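You operate a simulated robot arm through the tools that you are given. There is no shell and no other tool.

You are at the controls of a simulated robot arm. One attempt, no reset.

## Task
Mist the matted beige pad with detangler, comb it through, unclip it and lay it beside the board.
Fine: teal comb back; nine puffs at most; no snags; on the window side of the board. Set down upright: teal wide comb.

It is judged by the outcome, as a careful person would: the job done as asked, and still so three seconds after it is handed in. It fails if anything else is knocked over, pushed out of place, dropped, spilled or broken.

## Robot
A 7-joint arm with a two-finger parallel gripper, fixed in place. Base frame: the origin is on the floor under the middle of its stand, x ahead of it, y to its left, z up; the work surface is at about z = 0.75. Readings come in m, degrees, newtons and seconds.
It reaches about 1.479 m from its shoulder. Its first joint turns from -166.0 to 166.0 degrees. Payload 4.4 kg.
The tool frame sits at the grasp point between the pads (the TCP): z along the fingers, y along the line on which they close. The tips reach 0.023 m beyond it. Largest opening 0.094 m; finger width 0.038, thickness 0.01; the body of the gripper, 0.054 by 0.096 m, starts 0.039 m behind the TCP.
Orientation is that of the tool frame in the base frame, as a unit quaternion [x, y, z, w]. With the fingers straight down and closing along the base's y, the tool's x points along the base's -x, its y along +y and its z along -z.

## Interface
- The arm moves only by the tool step_arm. Its argument "steps" is a list of rows, each an object of numbers (a shift or turn left out is 0, a gripper value left out holds the last): "x", "y", "z": the shift along the tool's x, y, z in cm; "rx", "ry", "rz": the turn, a rotation vector about the tool's x, y, z in degrees; "gripper": the finger opening in cm, from 0 to 9.4. In form: [{"x": .., "y": .., "z": .., "rx": .., "ry": .., "rz": .., "gripper": ..}, ...]. A call has 1 to 20 rows; each row shifts and turns the commanded pose from where the row before left it, along the tool's axes as they then stand. Rows are played at 5 a second. More than 0.05 m and 8.6 degrees between two rows, or a gripper value outside its range, and nothing of the call is played. Where a pose cannot be reached the arm comes as near as it can. A force on the tool above 50 N (or 10 N above the force at the start of the call, whichever is more), or a blocked arm, ends the call early, and 0.2 s more pass. Each finger travels about 0.072 m/s and halts on what it meets, pressing with about 41 N; the grip force reading is that of the motor and also rises with nothing between the fingers. The clock runs only during rows and for 0.2 s after the last one: add rows that do not move to give the fingers time. The reply holds the time, the measured pose of the TCP, the force on the tool along the base axes, the opening and the grip force, in the units named above and with some noise, with the torque about the TCP (base axes, N m) and any sound that the robot's microphone picked up.
- Cameras (640 x 400 px; columns grow to the right, rows downward): "scene" is fixed at [0.3938, 0.5068, 1.5815]; the picture's right is [-0.74, -0.68, 0.00], its down [-0.58, 0.63, -0.52] and it looks along [0.35, -0.38, -0.85] (base axes); focal length 214 px, centre (320, 200). "wrist" rides on the gripper at [0.086, 0.016, -0.074] in the tool frame; the picture's right is [-0.18, 0.98, 0.00], its down [-0.58, -0.11, -0.81] and it looks along [-0.79, -0.15, 0.59] (tool axes); focal length 243 px, centre (320, 200). There is no depth. A picture from a camera that has moved, and an enlarged one, comes with that camera's place and axes in the base frame and with its lens. The place of the scene camera against the robot may be out by one fixed shift of up to 0.025 m in any direction.
- capture(camera): a new picture of that camera. The clock stands still meanwhile.
- enlarge(camera, box): a new picture of the part [left, top, right, bottom] of that camera's present view, enlarged. The clock stands still meanwhile.
- finish_job(): hands the job in; it is judged then, once.

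Places have to be worked out from the pictures, the camera data and where the tool is seen. Open the gripper and draw the arm clear of the work before you hand the job in, unless the task says otherwise.

The tools are called after "Call:" as name(argument=value, ...) on one line, values as JSON. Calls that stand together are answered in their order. step_arm: Moves the arm, as the interface text tells. Its arguments: {"type":"object","properties":{"steps":{"type":"array"}},"required":["steps"]} The other tools are called the same way: capture (camera) takes a picture; enlarge (camera, box) takes an enlarged picture of a part of a camera's view; finish_job () hands the job in.

At the start:

```text
time: 0.0
tcp_pos: [0.7612, 0.2449, 1.2255]
tcp_rot: [0.001, 1.0, 0.0, 0.0]
wrist_force: [0.0, 0.1, -0.7]
torque: [0.01, -0.03, -0.02]
gripper_width: 0.094
gripper_force: 0.0
```

scene: 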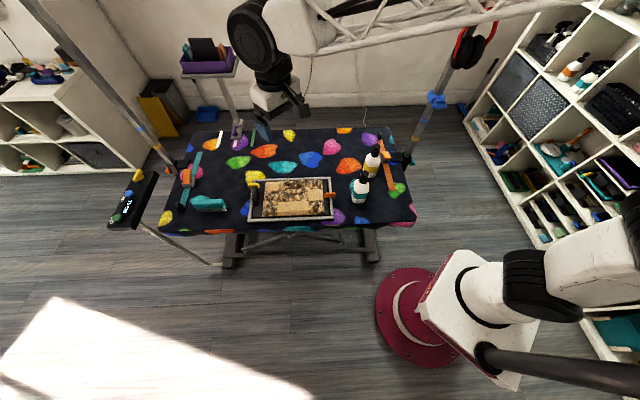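
wrist: 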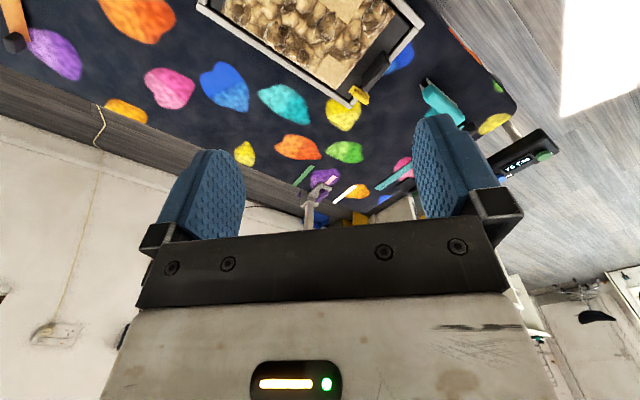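

I start by looking closely at the table with both cameras to identify the board, the clips, the bottles and the combs.

Call:
enlarge(camera="scene", box=[150, 120, 420, 280])

Call:
enlarge(camera="scene", box=[230, 160, 350, 235])

Call:
enlarge(camera="scene", box=[330, 130, 420, 220])

Call:
enlarge(camera="scene", box=[150, 120, 260, 230])

```text
2.37 times, centred on (285, 200) of scene
camera zoom: at [0.3938, 0.5068, 1.5815], right [-0.74, -0.68, 0.0], down [-0.58, 0.63, -0.52], along [0.35, -0.38, -0.85], focal length 508 px, centre (403, 200)
```

zoom: 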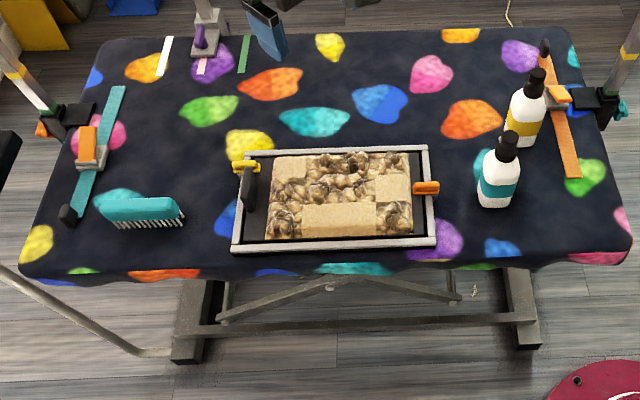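

```text
5.33 times, centred on (290, 198) of scene
camera zoom: at [0.3938, 0.5068, 1.5815], right [-0.74, -0.68, 0.0], down [-0.58, 0.63, -0.52], along [0.35, -0.38, -0.85], focal length 1144 px, centre (480, 213)
```

zoom: 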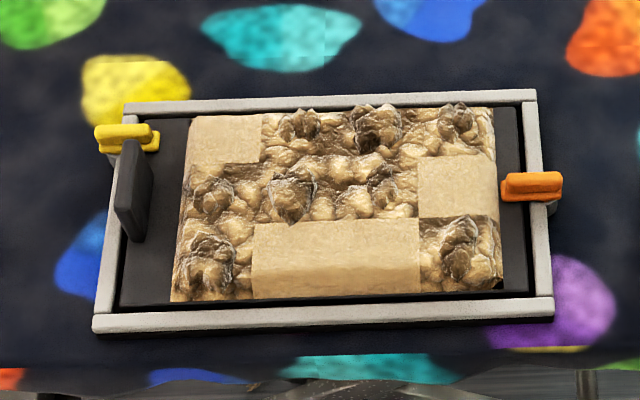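

```text
4.44 times, centred on (375, 175) of scene
camera zoom: at [0.3938, 0.5068, 1.5815], right [-0.74, -0.68, 0.0], down [-0.58, 0.63, -0.52], along [0.35, -0.38, -0.85], focal length 953 px, centre (76, 311)
```

zoom: 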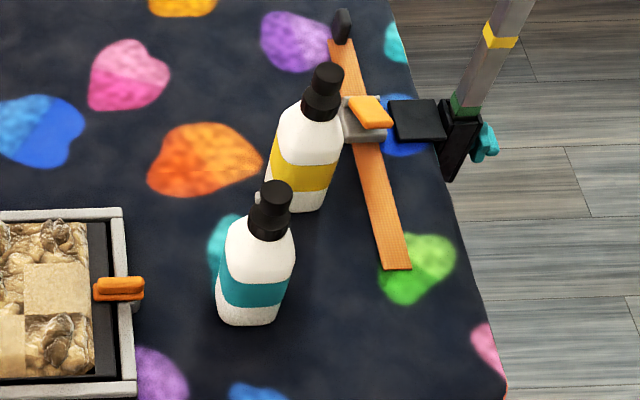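

```text
3.64 times, centred on (205, 175) of scene
camera zoom: at [0.3938, 0.5068, 1.5815], right [-0.74, -0.68, 0.0], down [-0.58, 0.63, -0.52], along [0.35, -0.38, -0.85], focal length 780 px, centre (738, 291)
```

zoom: 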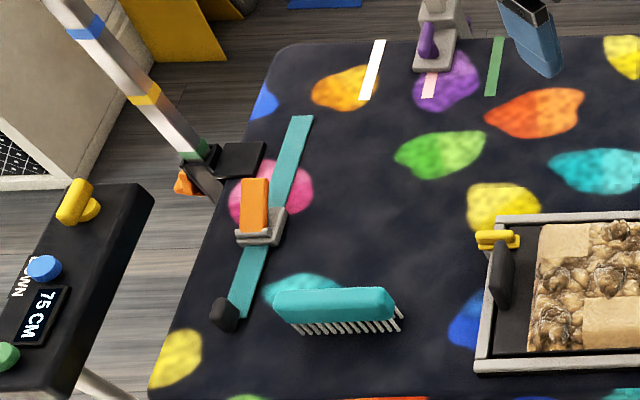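

The board holds the pad with two latches, and the two bottles carry different labels. I enlarge the wrist view to find the window and to see the table in more detail.

Call:
enlarge(camera="wrist", box=[480, 200, 640, 400])

Call:
enlarge(camera="wrist", box=[180, 0, 520, 210])

Call:
enlarge(camera="scene", box=[0, 0, 200, 125])

Call:
enlarge(camera="scene", box=[440, 0, 640, 125])

Call:
enlarge(camera="scene", box=[0, 250, 240, 400])

```text
2.00 times, centred on (560, 300) of wrist
camera zoom: at [0.6736, 0.2598, 1.3003], right [0.18, 0.98, 0.0], down [0.58, -0.11, 0.81], along [0.79, -0.15, -0.59], focal length 485 px, centre (-160, 0)
```

zoom: 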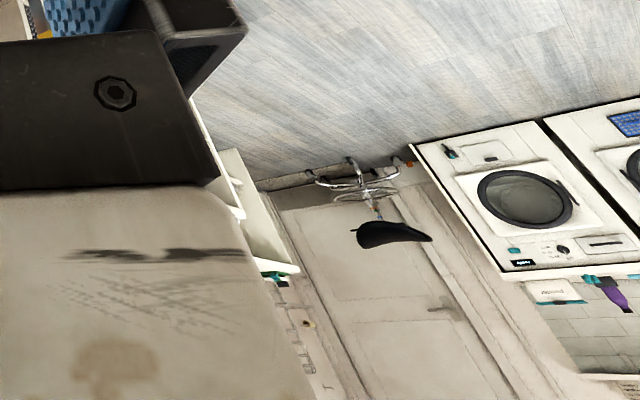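

```text
1.88 times, centred on (350, 105) of wrist
camera zoom: at [0.6736, 0.2598, 1.3003], right [0.18, 0.98, 0.0], down [0.58, -0.11, 0.81], along [0.79, -0.15, -0.59], focal length 457 px, centre (264, 379)
```

zoom: 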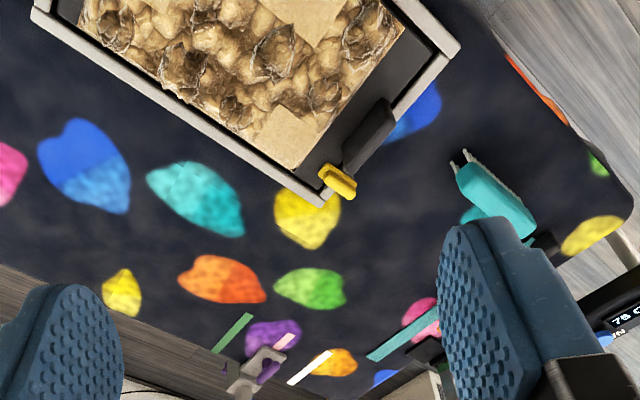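

```text
3.20 times, centred on (100, 62) of scene
camera zoom: at [0.3938, 0.5068, 1.5815], right [-0.74, -0.68, 0.0], down [-0.58, 0.63, -0.52], along [0.35, -0.38, -0.85], focal length 686 px, centre (1024, 640)
```

zoom: 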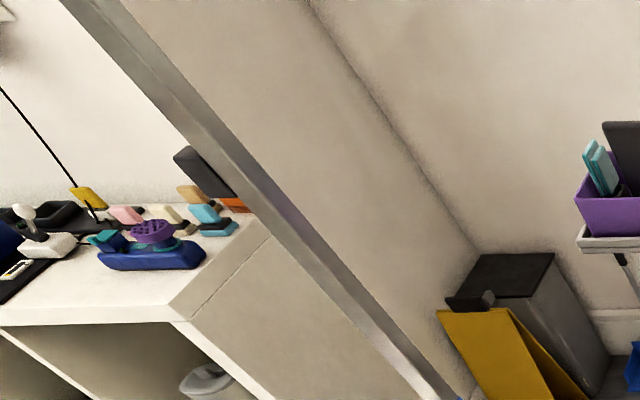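

```text
3.20 times, centred on (540, 62) of scene
camera zoom: at [0.3938, 0.5068, 1.5815], right [-0.74, -0.68, 0.0], down [-0.58, 0.63, -0.52], along [0.35, -0.38, -0.85], focal length 686 px, centre (-384, 640)
```

zoom: 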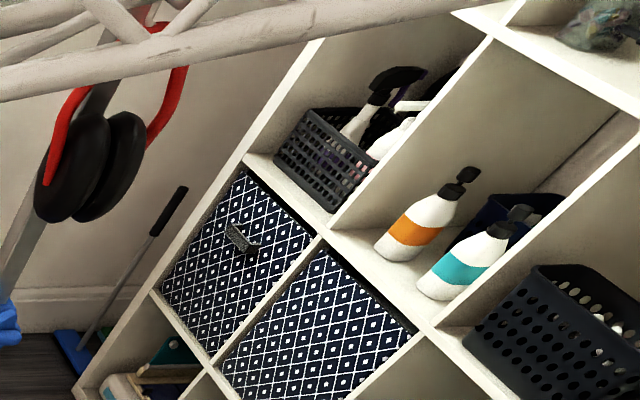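

```text
2.67 times, centred on (120, 325) of scene
camera zoom: at [0.3938, 0.5068, 1.5815], right [-0.74, -0.68, 0.0], down [-0.58, 0.63, -0.52], along [0.35, -0.38, -0.85], focal length 572 px, centre (853, -133)
```

zoom: 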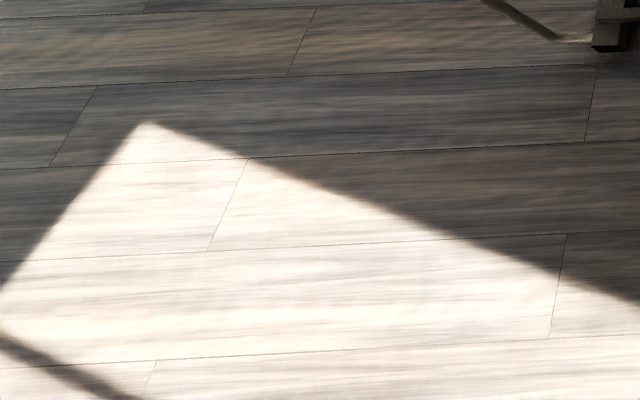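

The window itself is out of both views, though sunlight falls on the floor toward lower left of the scene. I turn the wrist in place to look around the room.

Call:
step_arm(steps=[{"rz": -8}, {"rz": -8}, {"rz": -8}, {"rz": -8}, {"rz": -8}, {"rz": -8}, {"rz": -8}, {"rz": -8}, {"rz": -8}, {"rz": -8}, {"rz": -8}])

Call:
capture(camera="wrist")

Call:
capture(camera="scene")

```text
time: 2.4
tcp_pos: [0.7605, 0.2439, 1.2275]
tcp_rot: [-0.695, 0.719, 0.0, 0.001]
wrist_force: [0.5, -0.7, 0.2]
torque: [0.03, 0.01, 0.0]
gripper_width: 0.0942
gripper_force: 0.0
```

```text
taken
camera wrist: at [0.7412, 0.1577, 1.3005], right [-0.98, 0.22, 0.0], down [0.13, 0.58, 0.81], along [0.17, 0.79, -0.59], focal length 243 px, centre (320, 200)
```

wrist: 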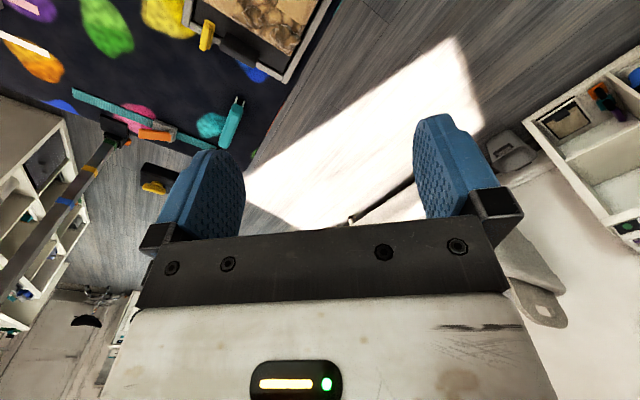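

```text
taken
```

scene: 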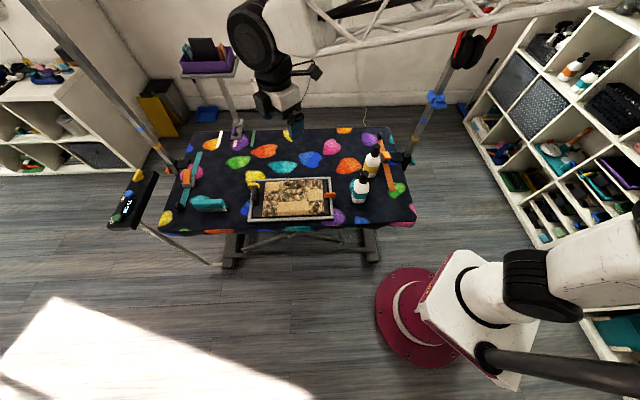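

The camera now looks toward +y; the sun patch is centred, but the window is above the view. I tilt the gripper up to see the walls.

Call:
step_arm(steps=[{"ry": -8}, {"ry": -8}, {"ry": -8}, {"ry": -8}, {"ry": -8}])

Call:
capture(camera="wrist")

```text
time: 3.6
tcp_pos: [0.7595, 0.2454, 1.2267]
tcp_rot: [-0.653, 0.676, 0.238, 0.246]
wrist_force: [0.0, 0.1, -0.3]
torque: [0.02, -0.02, -0.04]
gripper_width: 0.094
gripper_force: 0.0
```

```text
taken
camera wrist: at [0.7397, 0.1303, 1.2268], right [-0.98, 0.18, 0.12], down [0.11, -0.08, 0.99], along [0.18, 0.98, 0.06], focal length 243 px, centre (320, 200)
```

wrist: 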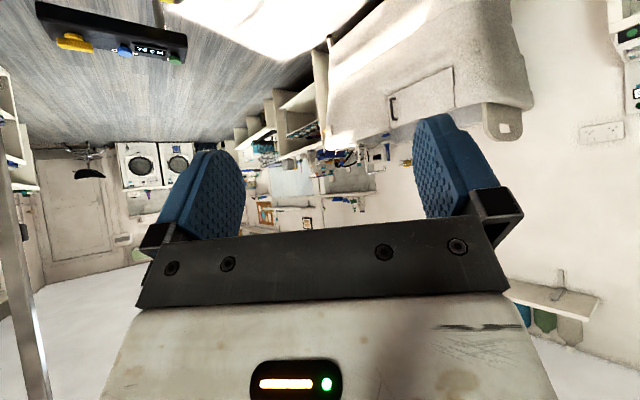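

The picture is upside down: a door and washers are on the left, a tub in the centre. I enlarge to look for window openings, then continue turning.

Call:
enlarge(camera="wrist", box=[200, 0, 640, 240])

Call:
step_arm(steps=[{"rx": 0, "ry": -8}, {"ry": -8}])

Call:
capture(camera="wrist")

```text
1.45 times, centred on (420, 120) of wrist
camera zoom: at [0.7397, 0.1303, 1.2268], right [-0.98, 0.18, 0.12], down [0.11, -0.08, 0.99], along [0.18, 0.98, 0.06], focal length 353 px, centre (174, 316)
```

zoom: 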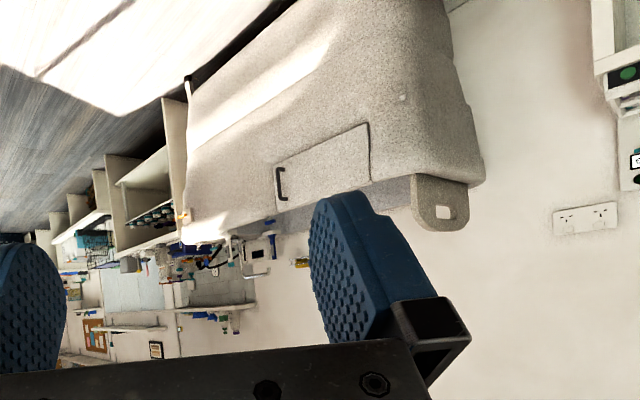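

```text
time: 4.2
tcp_pos: [0.7613, 0.2449, 1.2268]
tcp_rot: [-0.613, 0.635, 0.326, 0.339]
wrist_force: [-0.1, -0.4, -0.3]
torque: [-0.01, 0.0, -0.06]
gripper_width: 0.094
gripper_force: 0.0
```

```text
taken
camera wrist: at [0.74, 0.1342, 1.1958], right [-0.98, 0.14, 0.15], down [0.1, -0.35, 0.93], along [0.18, 0.93, 0.33], focal length 243 px, centre (320, 200)
```

wrist: 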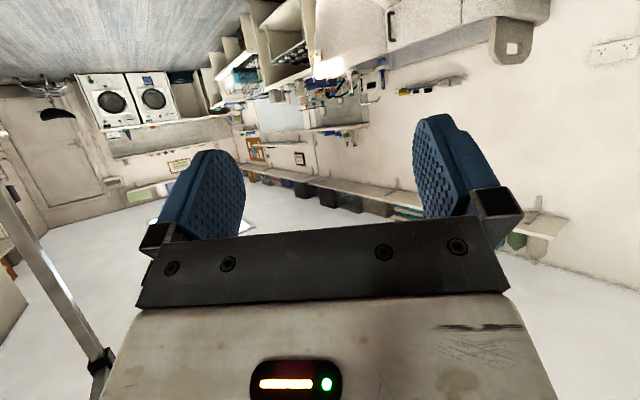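

No window is visible on this wall. I now swing the view clockwise at this tilt, to look at the walls toward +x.

Call:
step_arm(steps=[{"rx": 6.6, "rz": 4.5}, {"rx": 6.6, "rz": 4.5}, {"rx": 6.6, "rz": 4.5}, {"rx": 6.6, "rz": 4.5}, {"rx": 6.6, "rz": 4.5}, {"rx": 6.6, "rz": 4.5}])

Call:
capture(camera="wrist")

Call:
step_arm(steps=[{"rx": 6.6, "rz": 4.5}, {"rx": 6.6, "rz": 4.5}, {"rx": 6.6, "rz": 4.5}, {"rx": 6.6, "rz": 4.5}, {"rx": 6.6, "rz": 4.5}, {"rx": 6.6, "rz": 4.5}])

Call:
capture(camera="wrist")

```text
time: 5.6
tcp_pos: [0.7617, 0.2445, 1.2252]
tcp_rot: [-0.301, 0.831, 0.162, 0.439]
wrist_force: [0.1, 0.0, 0.5]
torque: [0.03, 0.01, 0.0]
gripper_width: 0.0939
gripper_force: 0.0
```

```text
taken
camera wrist: at [0.6653, 0.1854, 1.1944], right [-0.55, 0.82, 0.16], down [-0.19, -0.31, 0.93], along [0.81, 0.49, 0.32], focal length 243 px, centre (320, 200)
```

wrist: 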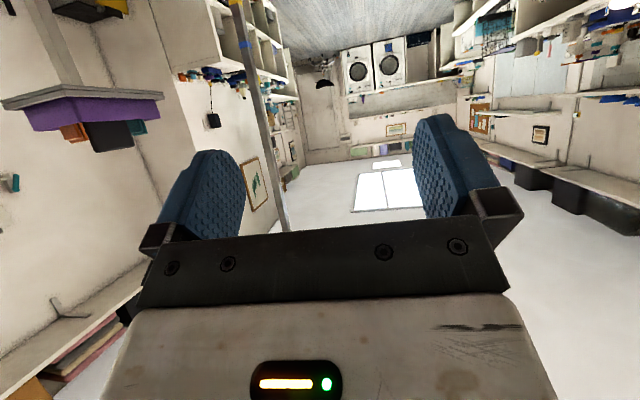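

```text
time: 7.0
tcp_pos: [0.7585, 0.2447, 1.2224]
tcp_rot: [-0.031, 0.893, 0.016, 0.45]
wrist_force: [1.0, 0.9, 0.7]
torque: [-0.02, 0.02, 0.03]
gripper_width: 0.0941
gripper_force: 0.1
out of reach, approached as far as the arm can: row 3, 4, 5
```

```text
taken
camera wrist: at [0.6459, 0.2525, 1.1978], right [0.04, 0.99, 0.15], down [-0.29, -0.13, 0.95], along [0.96, -0.08, 0.28], focal length 243 px, centre (320, 200)
```

wrist: 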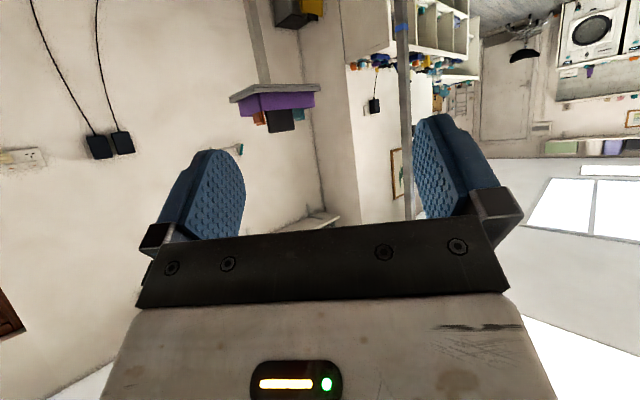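

Walls near +x show only shelves, a small picture and ceiling lamps, plus an edge of a brown frame at far left. I reduce the tilt and swing further clockwise toward that frame.

Call:
step_arm(steps=[{"ry": 8}, {"ry": 8}, {"ry": 8}, {"rx": 4, "rz": 6.9}, {"rx": 4, "rz": 6.9}, {"rx": 4, "rz": 6.9}, {"rx": 4, "rz": 6.9}, {"rx": 4, "rz": 6.9}, {"rx": 4, "rz": 6.9}, {"rx": 4, "rz": 6.9}])

Call:
capture(camera="wrist")

```text
time: 9.2
tcp_pos: [0.7582, 0.2451, 1.224]
tcp_rot: [0.424, 0.869, -0.116, 0.229]
wrist_force: [1.0, -0.7, -0.3]
torque: [-0.01, 0.01, 0.01]
gripper_width: 0.094
gripper_force: 0.1
```

```text
taken
camera wrist: at [0.7022, 0.3431, 1.2451], right [0.87, 0.48, 0.08], down [-0.02, -0.15, 0.99], along [0.49, -0.87, -0.12], focal length 243 px, centre (320, 200)
```

wrist: 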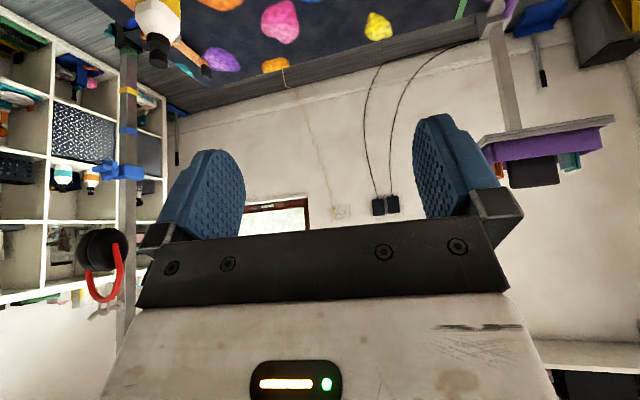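

A brown-framed, bright window seems to appear between the fingers on the wall beyond the table's far long edge. I enlarge it and close the fingers' obstruction by tilting further.

Call:
enlarge(camera="wrist", box=[200, 150, 360, 250])

Call:
step_arm(steps=[{"rx": 4, "rz": 6.9}, {"rx": 4, "rz": 6.9}, {"rx": 4, "rz": 6.9}, {"rx": 4, "rz": 6.9}, {"rx": 4, "rz": 6.9}, {"ry": -8}, {"ry": -8}])

Call:
capture(camera="wrist")

```text
4.00 times, centred on (280, 200) of wrist
camera zoom: at [0.7022, 0.3431, 1.2451], right [0.87, 0.48, 0.08], down [-0.02, -0.15, 0.99], along [0.49, -0.87, -0.12], focal length 970 px, centre (480, 200)
```

zoom: 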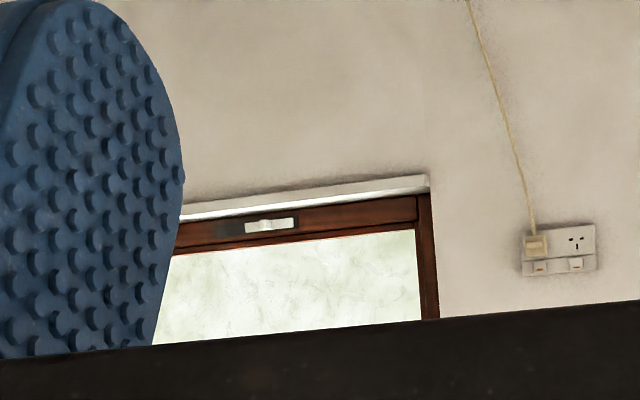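

```text
time: 10.8
tcp_pos: [0.7597, 0.2444, 1.2221]
tcp_rot: [0.66, 0.641, -0.284, 0.27]
wrist_force: [0.3, -0.2, 0.6]
torque: [0.0, -0.02, 0.03]
gripper_width: 0.094
gripper_force: 0.1
```

```text
taken
camera wrist: at [0.7784, 0.3569, 1.2127], right [0.98, -0.16, 0.12], down [-0.09, 0.18, 0.98], along [-0.18, -0.97, 0.16], focal length 243 px, centre (320, 200)
```

wrist: 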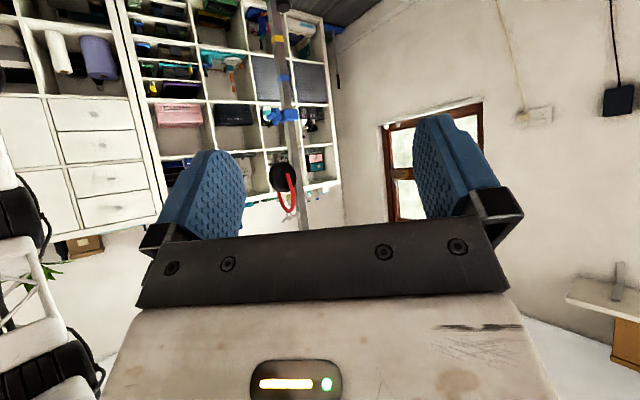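

The window is on the wall past the far long edge of the table (top in the scene picture), which fits the sun patch thrown across the room. I level the gripper and turn it so the camera faces the window side, square to the board.

Call:
step_arm(steps=[{"ry": 7.7}, {"ry": 7.7}, {"ry": 7.7}, {"ry": 7.7}, {"ry": 7.7}, {"ry": 7.5}, {"rz": -7.4}, {"rz": -7.4}, {"rz": -7.4}, {"rz": -7.4}, {"rz": -7.4}, {"rz": -7.4}])

Call:
capture(camera="wrist")

```text
time: 13.4
tcp_pos: [0.7583, 0.2444, 1.2239]
tcp_rot: [0.401, 0.916, -0.003, -0.004]
wrist_force: [0.0, 0.3, -0.1]
torque: [0.02, 0.0, 0.0]
gripper_width: 0.0941
gripper_force: 0.0
```

```text
taken
camera wrist: at [0.7125, 0.3188, 1.2986], right [0.85, 0.53, -0.01], down [0.32, -0.5, 0.8], along [0.42, -0.68, -0.59], focal length 243 px, centre (320, 200)
```

wrist: 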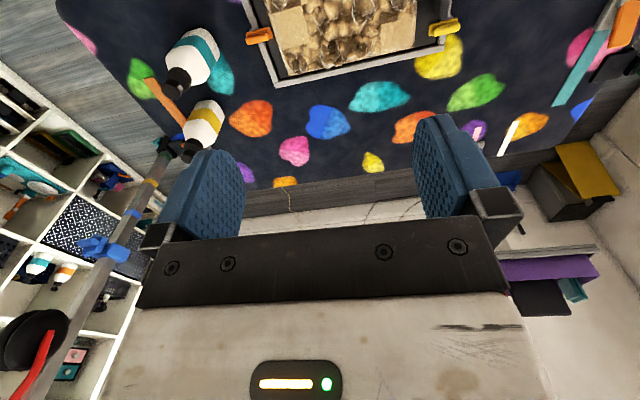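

The board is at the top edge of this view, image right runs toward the comb end. I back the tool off and lower it for a closer look at the whole board.

Call:
step_arm(steps=[{"x": 4, "z": 4}, {"x": 4, "z": 4}, {"x": 4, "z": 4}, {"x": 2, "z": 4}, {}])

Call:
capture(camera="wrist")

Call:
enlarge(camera="wrist", box=[180, 0, 500, 200])

```text
refused: row 1 steps farther than a row can; nothing moved
```

```text
taken
camera wrist: at [0.7125, 0.3188, 1.2986], right [0.85, 0.53, -0.01], down [0.32, -0.5, 0.8], along [0.42, -0.68, -0.59], focal length 243 px, centre (320, 200)
```

wrist: 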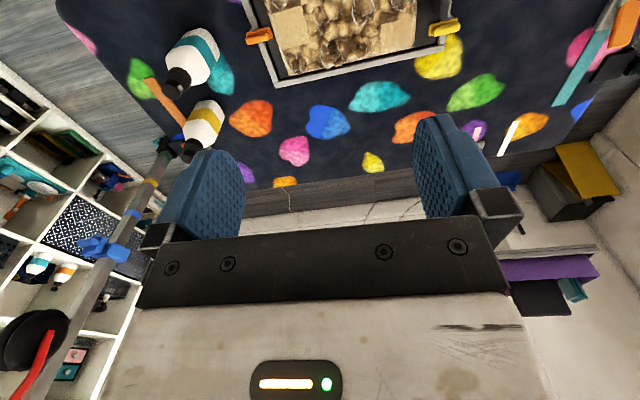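

```text
2.00 times, centred on (340, 100) of wrist
camera zoom: at [0.7125, 0.3188, 1.2986], right [0.85, 0.53, -0.01], down [0.32, -0.5, 0.8], along [0.42, -0.68, -0.59], focal length 485 px, centre (280, 400)
```

zoom: 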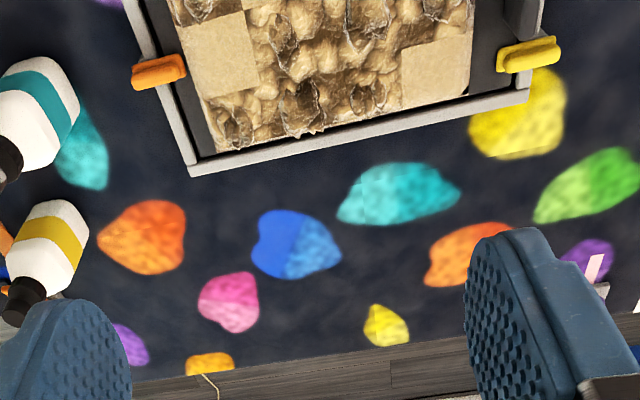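

The move was refused for being too long per row; I split it into smaller rows.

Call:
step_arm(steps=[{"x": 2.8, "z": 3}, {"x": 2.8, "z": 3}, {"x": 2.8, "z": 3}, {"x": 2.8, "z": 3}, {"x": 2.8, "z": 3}, {}])

Call:
capture(camera="wrist")

Call:
enlarge(camera="wrist", box=[180, 0, 500, 200])

```text
time: 14.8
tcp_pos: [0.6631, 0.3495, 1.075]
tcp_rot: [0.403, 0.915, -0.002, -0.004]
wrist_force: [0.2, 0.3, 0.6]
torque: [0.0, 0.02, -0.04]
gripper_width: 0.0941
gripper_force: 0.1
```

```text
taken
camera wrist: at [0.6169, 0.4226, 1.1495], right [0.85, 0.53, -0.01], down [0.32, -0.5, 0.8], along [0.42, -0.69, -0.59], focal length 243 px, centre (320, 200)
```

wrist: 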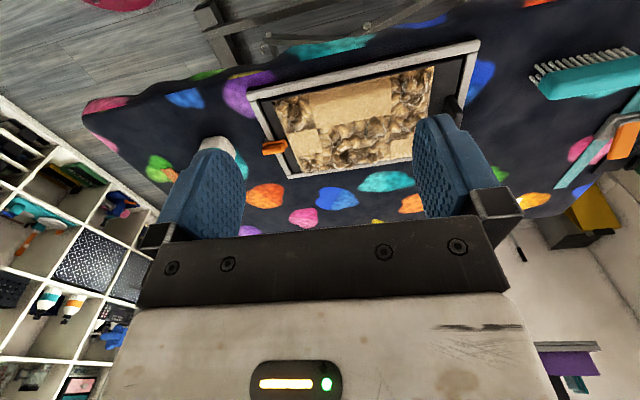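

```text
2.00 times, centred on (340, 100) of wrist
camera zoom: at [0.6169, 0.4226, 1.1495], right [0.85, 0.53, -0.01], down [0.32, -0.5, 0.8], along [0.42, -0.69, -0.59], focal length 485 px, centre (280, 400)
```

zoom: 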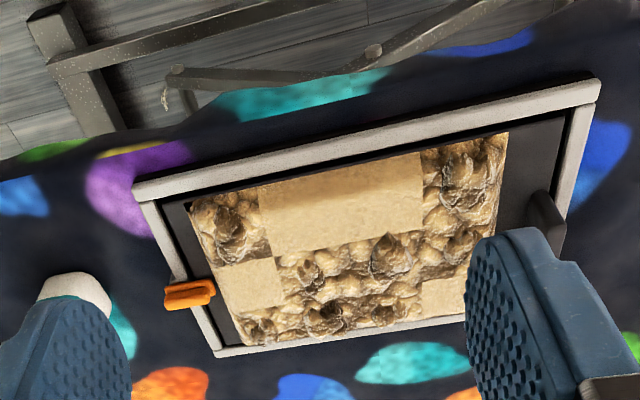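

The pad is a 4 by 3 grid, with eight matted cells and four smooth ones, held at the comb end by a dark lever with yellow and at the bottle end by an orange tab. I move closer toward the comb end to study those clips.

Call:
step_arm(steps=[{"y": 3.5, "z": 2}, {"y": 3.5, "z": 2}, {"y": 3, "z": 2}, {"x": 2, "z": 2}, {}])

Call:
capture(camera="wrist")

Call:
enlarge(camera="wrist", box=[280, 0, 480, 125])

Call:
capture(camera="scene")

```text
time: 16.0
tcp_pos: [0.7207, 0.431, 0.995]
tcp_rot: [0.403, 0.915, -0.003, -0.004]
wrist_force: [0.1, 0.3, -0.3]
torque: [0.01, 0.0, 0.02]
gripper_width: 0.0942
gripper_force: 0.0
```

```text
taken
camera wrist: at [0.6744, 0.5043, 1.0684], right [0.85, 0.53, -0.01], down [0.32, -0.5, 0.8], along [0.42, -0.69, -0.59], focal length 243 px, centre (320, 200)
```

wrist: 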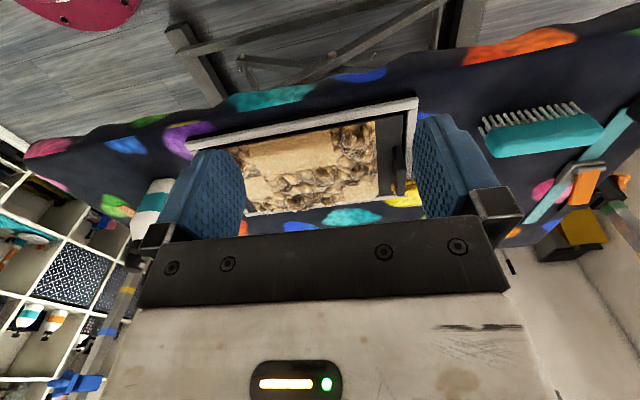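

```text
3.20 times, centred on (380, 62) of wrist
camera zoom: at [0.6744, 0.5043, 1.0684], right [0.85, 0.53, -0.01], down [0.32, -0.5, 0.8], along [0.42, -0.69, -0.59], focal length 776 px, centre (128, 640)
```

zoom: 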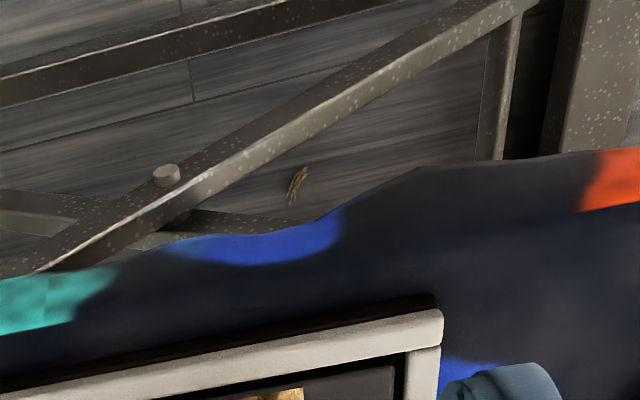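

```text
taken
```

scene: 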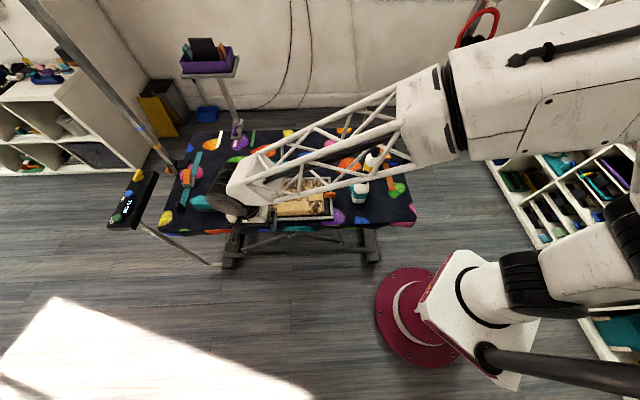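

The view is too oblique; I move the tool forward over the comb end of the board to look more steeply at the lever.

Call:
step_arm(steps=[{"x": -4}, {"x": -4}, {"x": -3, "ry": 5}, {"ry": 5}, {"ry": 5}, {}])

Call:
capture(camera="wrist")

Call:
enlarge(camera="wrist", box=[260, 20, 500, 170])

```text
time: 17.4
tcp_pos: [0.7952, 0.3485, 0.9939]
tcp_rot: [0.399, 0.907, 0.05, -0.124]
wrist_force: [0.7, -0.3, 0.4]
torque: [-0.01, 0.0, -0.05]
gripper_width: 0.0941
gripper_force: 0.1
```

```text
taken
camera wrist: at [0.7649, 0.4059, 1.0875], right [0.84, 0.53, -0.06], down [0.45, -0.64, 0.62], along [0.3, -0.55, -0.78], focal length 243 px, centre (320, 200)
```

wrist: 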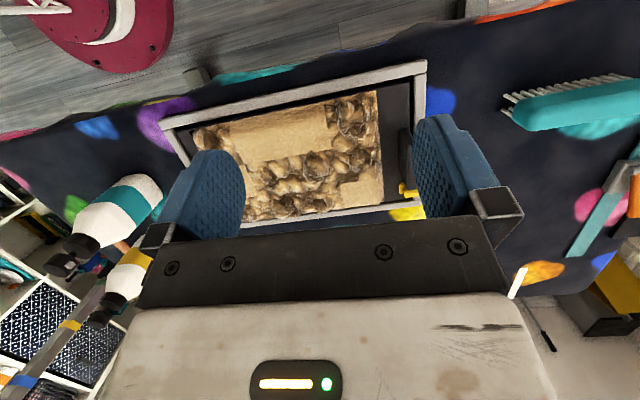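

```text
2.67 times, centred on (380, 95) of wrist
camera zoom: at [0.7649, 0.4059, 1.0875], right [0.84, 0.53, -0.06], down [0.45, -0.64, 0.62], along [0.3, -0.55, -0.78], focal length 647 px, centre (160, 480)
```

zoom: 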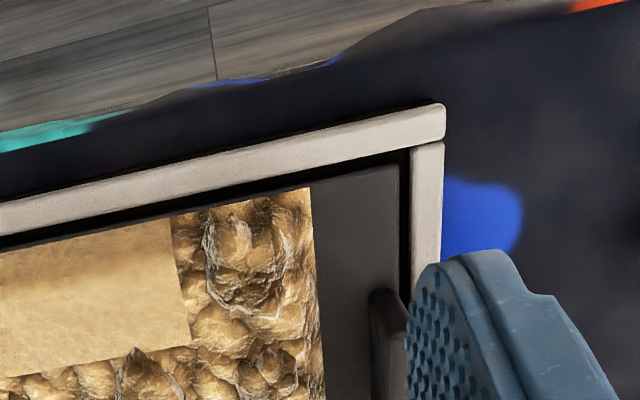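

The right finger hides the lever; I shift toward the comb end so it shows between the fingers.

Call:
step_arm(steps=[{"y": 4}, {"y": 4}, {"ry": 6}, {}])

Call:
capture(camera="wrist")

Call:
enlarge(camera="wrist", box=[240, 50, 440, 175])

Call:
enlarge(camera="wrist", box=[440, 20, 640, 145])

```text
time: 18.4
tcp_pos: [0.8571, 0.4021, 0.993]
tcp_rot: [0.395, 0.9, 0.071, -0.171]
wrist_force: [-0.3, -0.5, 0.3]
torque: [0.01, 0.01, 0.02]
gripper_width: 0.0942
gripper_force: 0.1
```

```text
taken
camera wrist: at [0.8332, 0.4519, 1.0928], right [0.84, 0.54, -0.07], down [0.49, -0.69, 0.54], along [0.24, -0.49, -0.84], focal length 243 px, centre (320, 200)
```

wrist: 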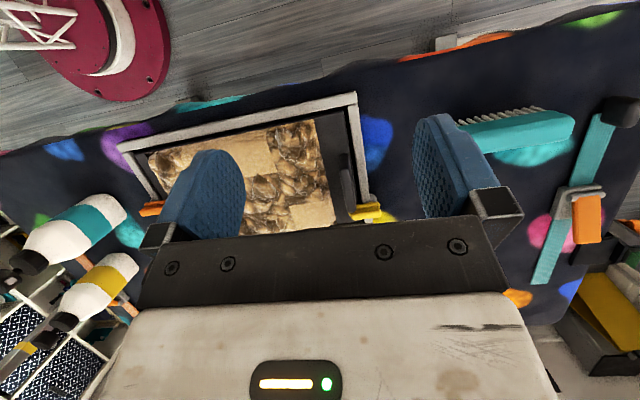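

```text
3.20 times, centred on (340, 112) of wrist
camera zoom: at [0.8332, 0.4519, 1.0928], right [0.84, 0.54, -0.07], down [0.49, -0.69, 0.54], along [0.24, -0.49, -0.84], focal length 776 px, centre (256, 480)
```

zoom: 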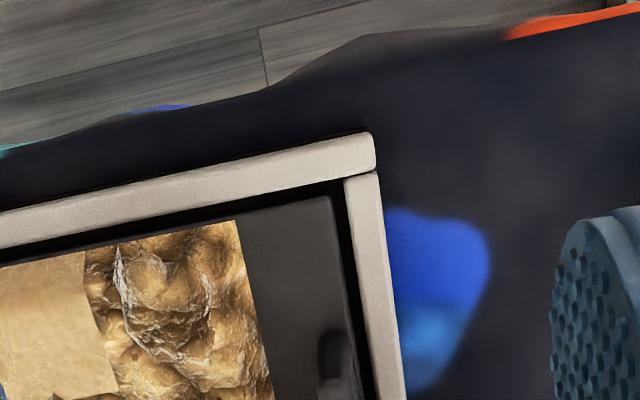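

```text
3.20 times, centred on (540, 82) of wrist
camera zoom: at [0.8332, 0.4519, 1.0928], right [0.84, 0.54, -0.07], down [0.49, -0.69, 0.54], along [0.24, -0.49, -0.84], focal length 776 px, centre (-384, 576)
```

zoom: 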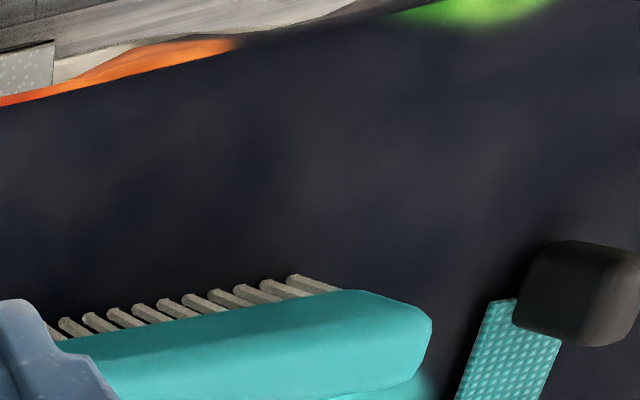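

The comb sits at roughly (1.09, 0.49), and I need to know whether it stands on its teeth or lies flat. I level the tool and move to the near side of the comb to look at it from lower down.

Call:
step_arm(steps=[{"ry": -7}, {"ry": -7}, {"ry": -7}, {"x": 3.3, "y": 3.5}, {"x": 3.3, "y": 3.5}, {"x": 3.3, "y": 3.5}, {"x": 3.3, "y": 3.5}, {"x": 3.3, "y": 3.5}, {"y": 4}, {}])

Call:
capture(camera="wrist")

Call:
enlarge(camera="wrist", box=[220, 50, 440, 190])

```text
time: 20.6
tcp_pos: [0.9024, 0.6735, 0.9925]
tcp_rot: [0.402, 0.916, -0.003, -0.004]
wrist_force: [-0.9, 0.0, 0.0]
torque: [-0.02, -0.02, -0.01]
gripper_width: 0.094
gripper_force: 0.1
```

```text
taken
camera wrist: at [0.8573, 0.7466, 1.067], right [0.85, 0.53, -0.01], down [0.32, -0.5, 0.8], along [0.42, -0.69, -0.59], focal length 243 px, centre (320, 200)
```

wrist: 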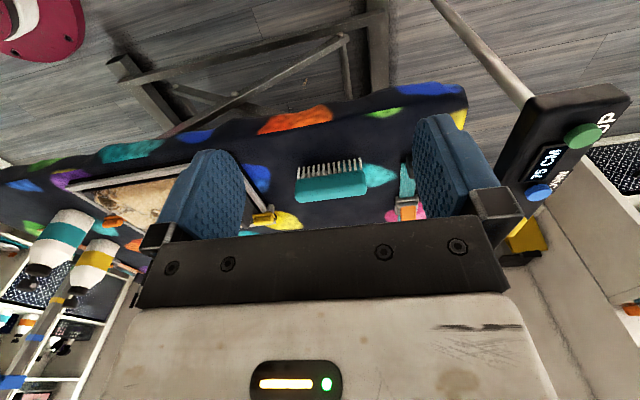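

```text
2.86 times, centred on (330, 120) of wrist
camera zoom: at [0.8573, 0.7466, 1.067], right [0.85, 0.53, -0.01], down [0.32, -0.5, 0.8], along [0.42, -0.69, -0.59], focal length 693 px, centre (291, 429)
```

zoom: 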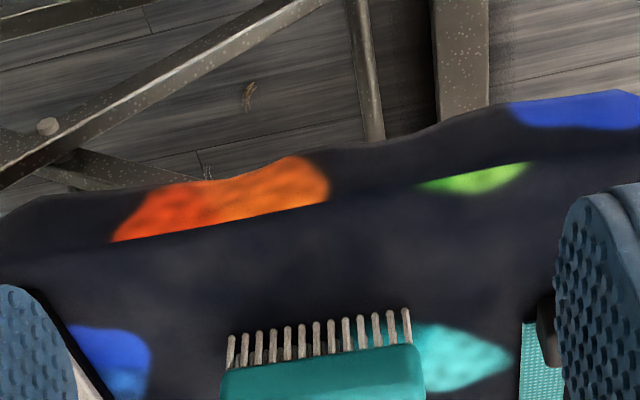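

The teeth project straight down in two views, so the comb is standing upright on its teeth at about (1.04, 0.48), its length along the table's long axis. Next I go to the bottles to read their labels and see how they spray.

Call:
step_arm(steps=[{"z": -4}, {"z": -4}, {"y": -4.8}, {"y": -4.8}, {"y": -4.8}, {"y": -4.8}, {"y": -4.8}, {"y": -4.8}, {"y": -4.8}, {"y": -4.8}, {"y": -4.8}, {"y": -4.8}, {"y": -4.8, "x": -1}, {"y": -4.8, "x": -1}, {"y": -4.8, "x": -1}, {"y": -4.5, "x": -1}, {}])

Call:
capture(camera="wrist")

```text
time: 24.2
tcp_pos: [0.4361, 0.1895, 1.0764]
tcp_rot: [0.403, 0.915, -0.003, -0.004]
wrist_force: [-0.2, -0.8, -0.3]
torque: [0.02, 0.0, 0.02]
gripper_width: 0.094
gripper_force: 0.0
```

```text
taken
camera wrist: at [0.3905, 0.2634, 1.1509], right [0.85, 0.53, -0.01], down [0.32, -0.5, 0.8], along [0.42, -0.68, -0.59], focal length 243 px, centre (320, 200)
```

wrist: 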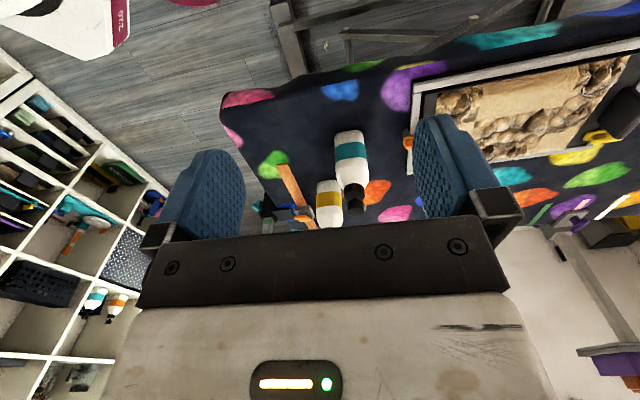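

Call:
enlarge(camera="wrist", box=[280, 110, 420, 240])

Call:
enlarge(camera="wrist", box=[400, 20, 640, 170])

```text
3.08 times, centred on (350, 175) of wrist
camera zoom: at [0.3905, 0.2634, 1.1509], right [0.85, 0.53, -0.01], down [0.32, -0.5, 0.8], along [0.42, -0.68, -0.59], focal length 746 px, centre (228, 277)
```

zoom: 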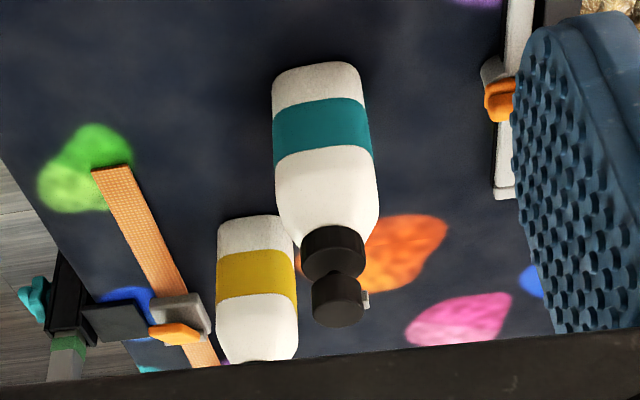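

```text
2.67 times, centred on (520, 95) of wrist
camera zoom: at [0.3905, 0.2634, 1.1509], right [0.85, 0.53, -0.01], down [0.32, -0.5, 0.8], along [0.42, -0.68, -0.59], focal length 647 px, centre (-213, 480)
```

zoom: 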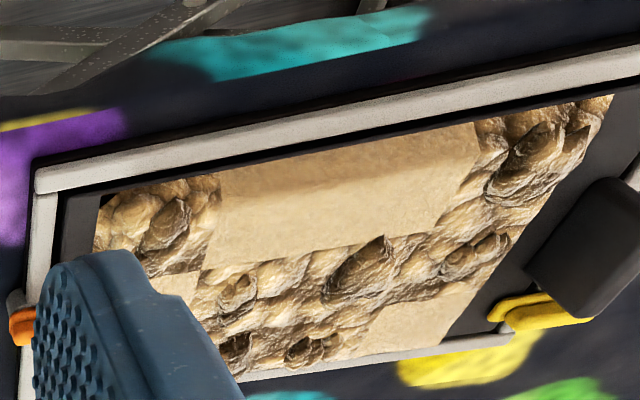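

The pump bottles have a collar and a button head with a small nozzle. I zoom hard on the heads and on the lever at the far end of the board.

Call:
enlarge(camera="wrist", box=[325, 120, 385, 220])

Call:
enlarge(camera="wrist", box=[335, 180, 375, 220])

Call:
enlarge(camera="wrist", box=[580, 70, 640, 150])

Call:
enlarge(camera="scene", box=[345, 140, 385, 205])

```text
4.00 times, centred on (355, 170) of wrist
camera zoom: at [0.3905, 0.2634, 1.1509], right [0.85, 0.53, -0.01], down [0.32, -0.5, 0.8], along [0.42, -0.68, -0.59], focal length 970 px, centre (180, 320)
```

zoom: 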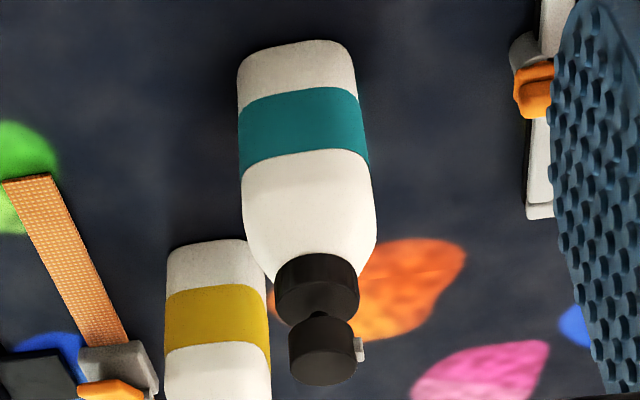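

```text
10.00 times, centred on (355, 200) of wrist
camera zoom: at [0.3905, 0.2634, 1.1509], right [0.85, 0.53, -0.01], down [0.32, -0.5, 0.8], along [0.42, -0.68, -0.59], focal length 2426 px, centre (-30, 200)
```

zoom: 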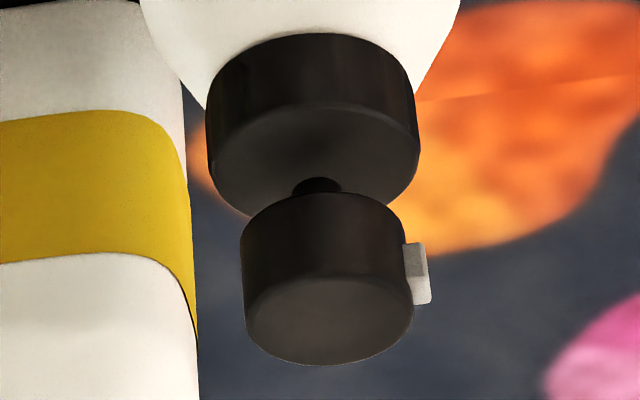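

```text
5.00 times, centred on (610, 110) of wrist
camera zoom: at [0.3905, 0.2634, 1.1509], right [0.85, 0.53, -0.01], down [0.32, -0.5, 0.8], along [0.42, -0.68, -0.59], focal length 1213 px, centre (-1130, 650)
```

zoom: 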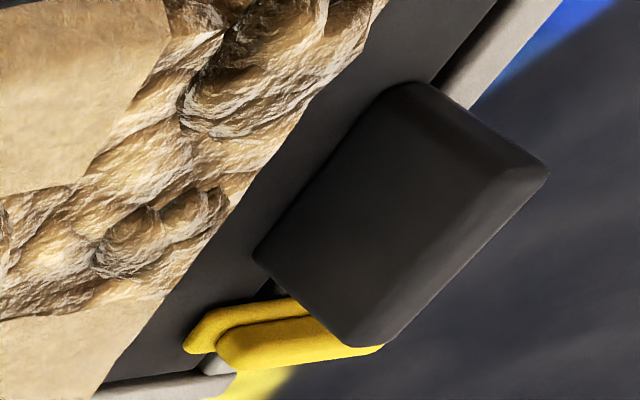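

```text
6.15 times, centred on (365, 172) of scene
camera zoom: at [0.3938, 0.5068, 1.5815], right [-0.74, -0.68, 0.0], down [-0.58, 0.63, -0.52], along [0.35, -0.38, -0.85], focal length 1320 px, centre (43, 369)
```

zoom: 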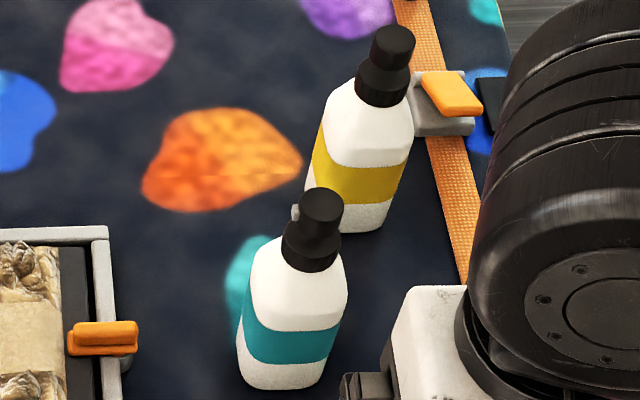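

The bottle is a pump: body about 5 cm, collar, thin stem and a button head with the nozzle facing the board; its head top is at about z 0.94. I tilt level and lower the camera to see the side profile of the neck and how the head travels.

Call:
step_arm(steps=[{"ry": -7.5}, {"ry": -7.5}, {"ry": -7.5}, {"ry": -7.5}, {"x": 1.8, "z": 2.4}, {"x": 1.8, "z": 2.4}, {"x": 1.8, "z": 2.4}, {"x": 1.8, "z": 2.4}, {}])

Call:
capture(camera="wrist")

```text
time: 26.2
tcp_pos: [0.4257, 0.1995, 0.9576]
tcp_rot: [0.387, 0.885, -0.106, 0.234]
wrist_force: [0.6, 1.4, -0.5]
torque: [-0.05, -0.02, -0.01]
gripper_width: 0.0943
gripper_force: 0.0
```

```text
taken
camera wrist: at [0.3617, 0.2914, 0.9791], right [0.83, 0.55, 0.08], down [0.0, -0.15, 0.99], along [0.55, -0.82, -0.12], focal length 243 px, centre (320, 200)
```

wrist: 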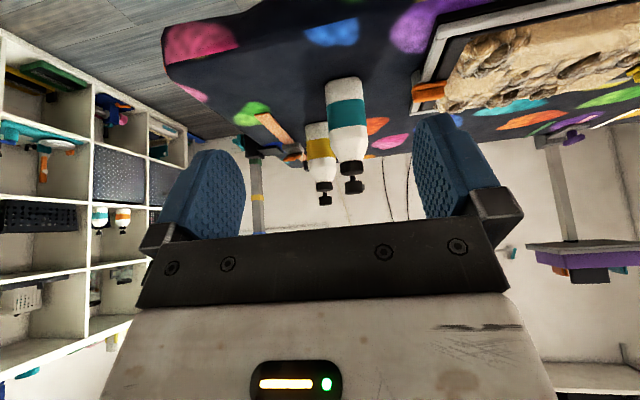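

Call:
enlarge(camera="wrist", box=[290, 70, 390, 215])

Call:
enlarge(camera="wrist", box=[330, 150, 375, 200])

Call:
enlarge(camera="wrist", box=[400, 0, 640, 130])

```text
2.76 times, centred on (340, 142) of wrist
camera zoom: at [0.3617, 0.2914, 0.9791], right [0.83, 0.55, 0.08], down [0.0, -0.15, 0.99], along [0.55, -0.82, -0.12], focal length 669 px, centre (265, 359)
```

zoom: 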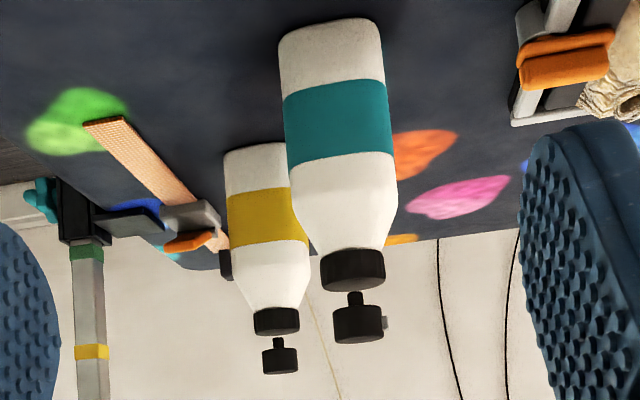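

```text
8.00 times, centred on (352, 175) of wrist
camera zoom: at [0.3617, 0.2914, 0.9791], right [0.83, 0.55, 0.08], down [0.0, -0.15, 0.99], along [0.55, -0.82, -0.12], focal length 1941 px, centre (60, 400)
```

zoom: 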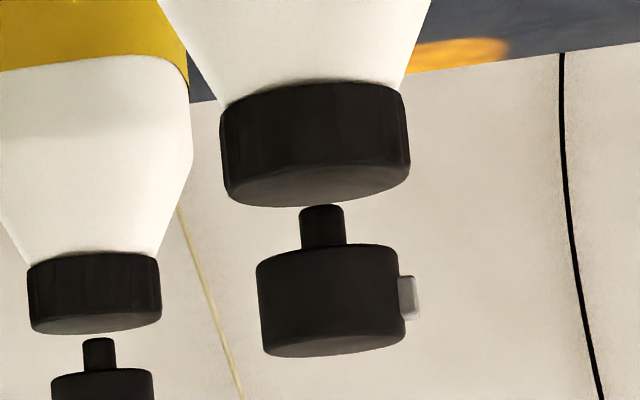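

```text
2.67 times, centred on (520, 65) of wrist
camera zoom: at [0.3617, 0.2914, 0.9791], right [0.83, 0.55, 0.08], down [0.0, -0.15, 0.99], along [0.55, -0.82, -0.12], focal length 647 px, centre (-213, 560)
```

zoom: 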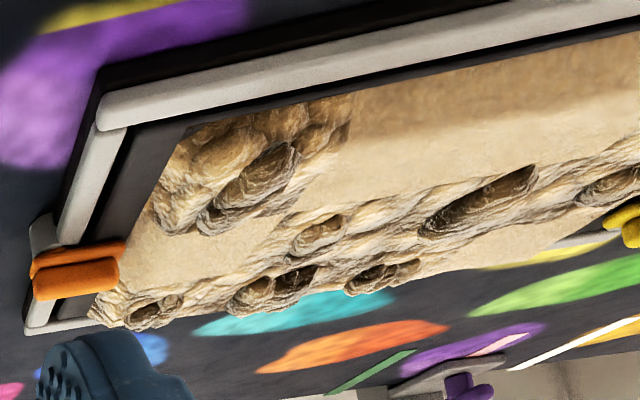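

The head rides on a stem with a gap above the collar, so it depresses as a pump, and the nozzle faces the board. To read the front labels I level, rise and swing round to view the bottles from the board side.

Call:
step_arm(steps=[{"ry": 7.5}, {"ry": 7.5}, {"ry": 7.5}, {"ry": 7.5}, {"z": -4}, {"z": -4}, {"z": -4}, {"rz": 8}, {"rz": 8}, {"rz": 8}, {"rz": 8}, {"rz": 8}, {"rz": 8}, {"rz": 8}, {"rz": 8}, {"rz": 8}, {"rz": 8}, {"rz": 8}, {}])

Call:
step_arm(steps=[{"x": 3.3, "y": 3.4}, {"x": 3.3, "y": 3.4}, {"x": 3.3, "y": 3.4}, {"x": 3.3, "y": 3.4}, {"x": 3.3, "y": 3.4}, {"x": 3.3, "y": 3.4}, {"x": 3.3, "y": 3.4}, {}])

Call:
capture(camera="wrist")

```text
time: 30.2
tcp_pos: [0.4266, 0.1996, 1.0783]
tcp_rot: [0.925, 0.379, -0.005, 0.0]
wrist_force: [-0.1, -0.4, -0.2]
torque: [-0.04, 0.02, -0.06]
gripper_width: 0.0937
gripper_force: 0.1
```

```text
time: 32.0
tcp_pos: [0.7565, 0.1923, 1.0767]
tcp_rot: [0.926, 0.378, -0.004, -0.001]
wrist_force: [0.7, 0.1, 0.0]
torque: [0.0, -0.01, 0.0]
gripper_width: 0.094
gripper_force: 0.0
```

```text
taken
camera wrist: at [0.8303, 0.2406, 1.1491], right [0.56, -0.83, 0.0], down [-0.48, -0.33, 0.81], along [-0.67, -0.45, -0.58], focal length 243 px, centre (320, 200)
```

wrist: 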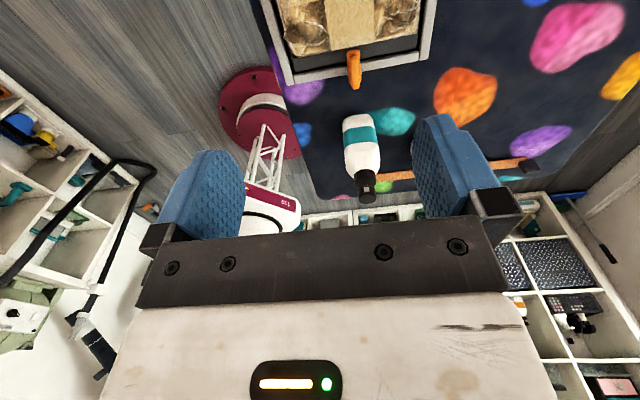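

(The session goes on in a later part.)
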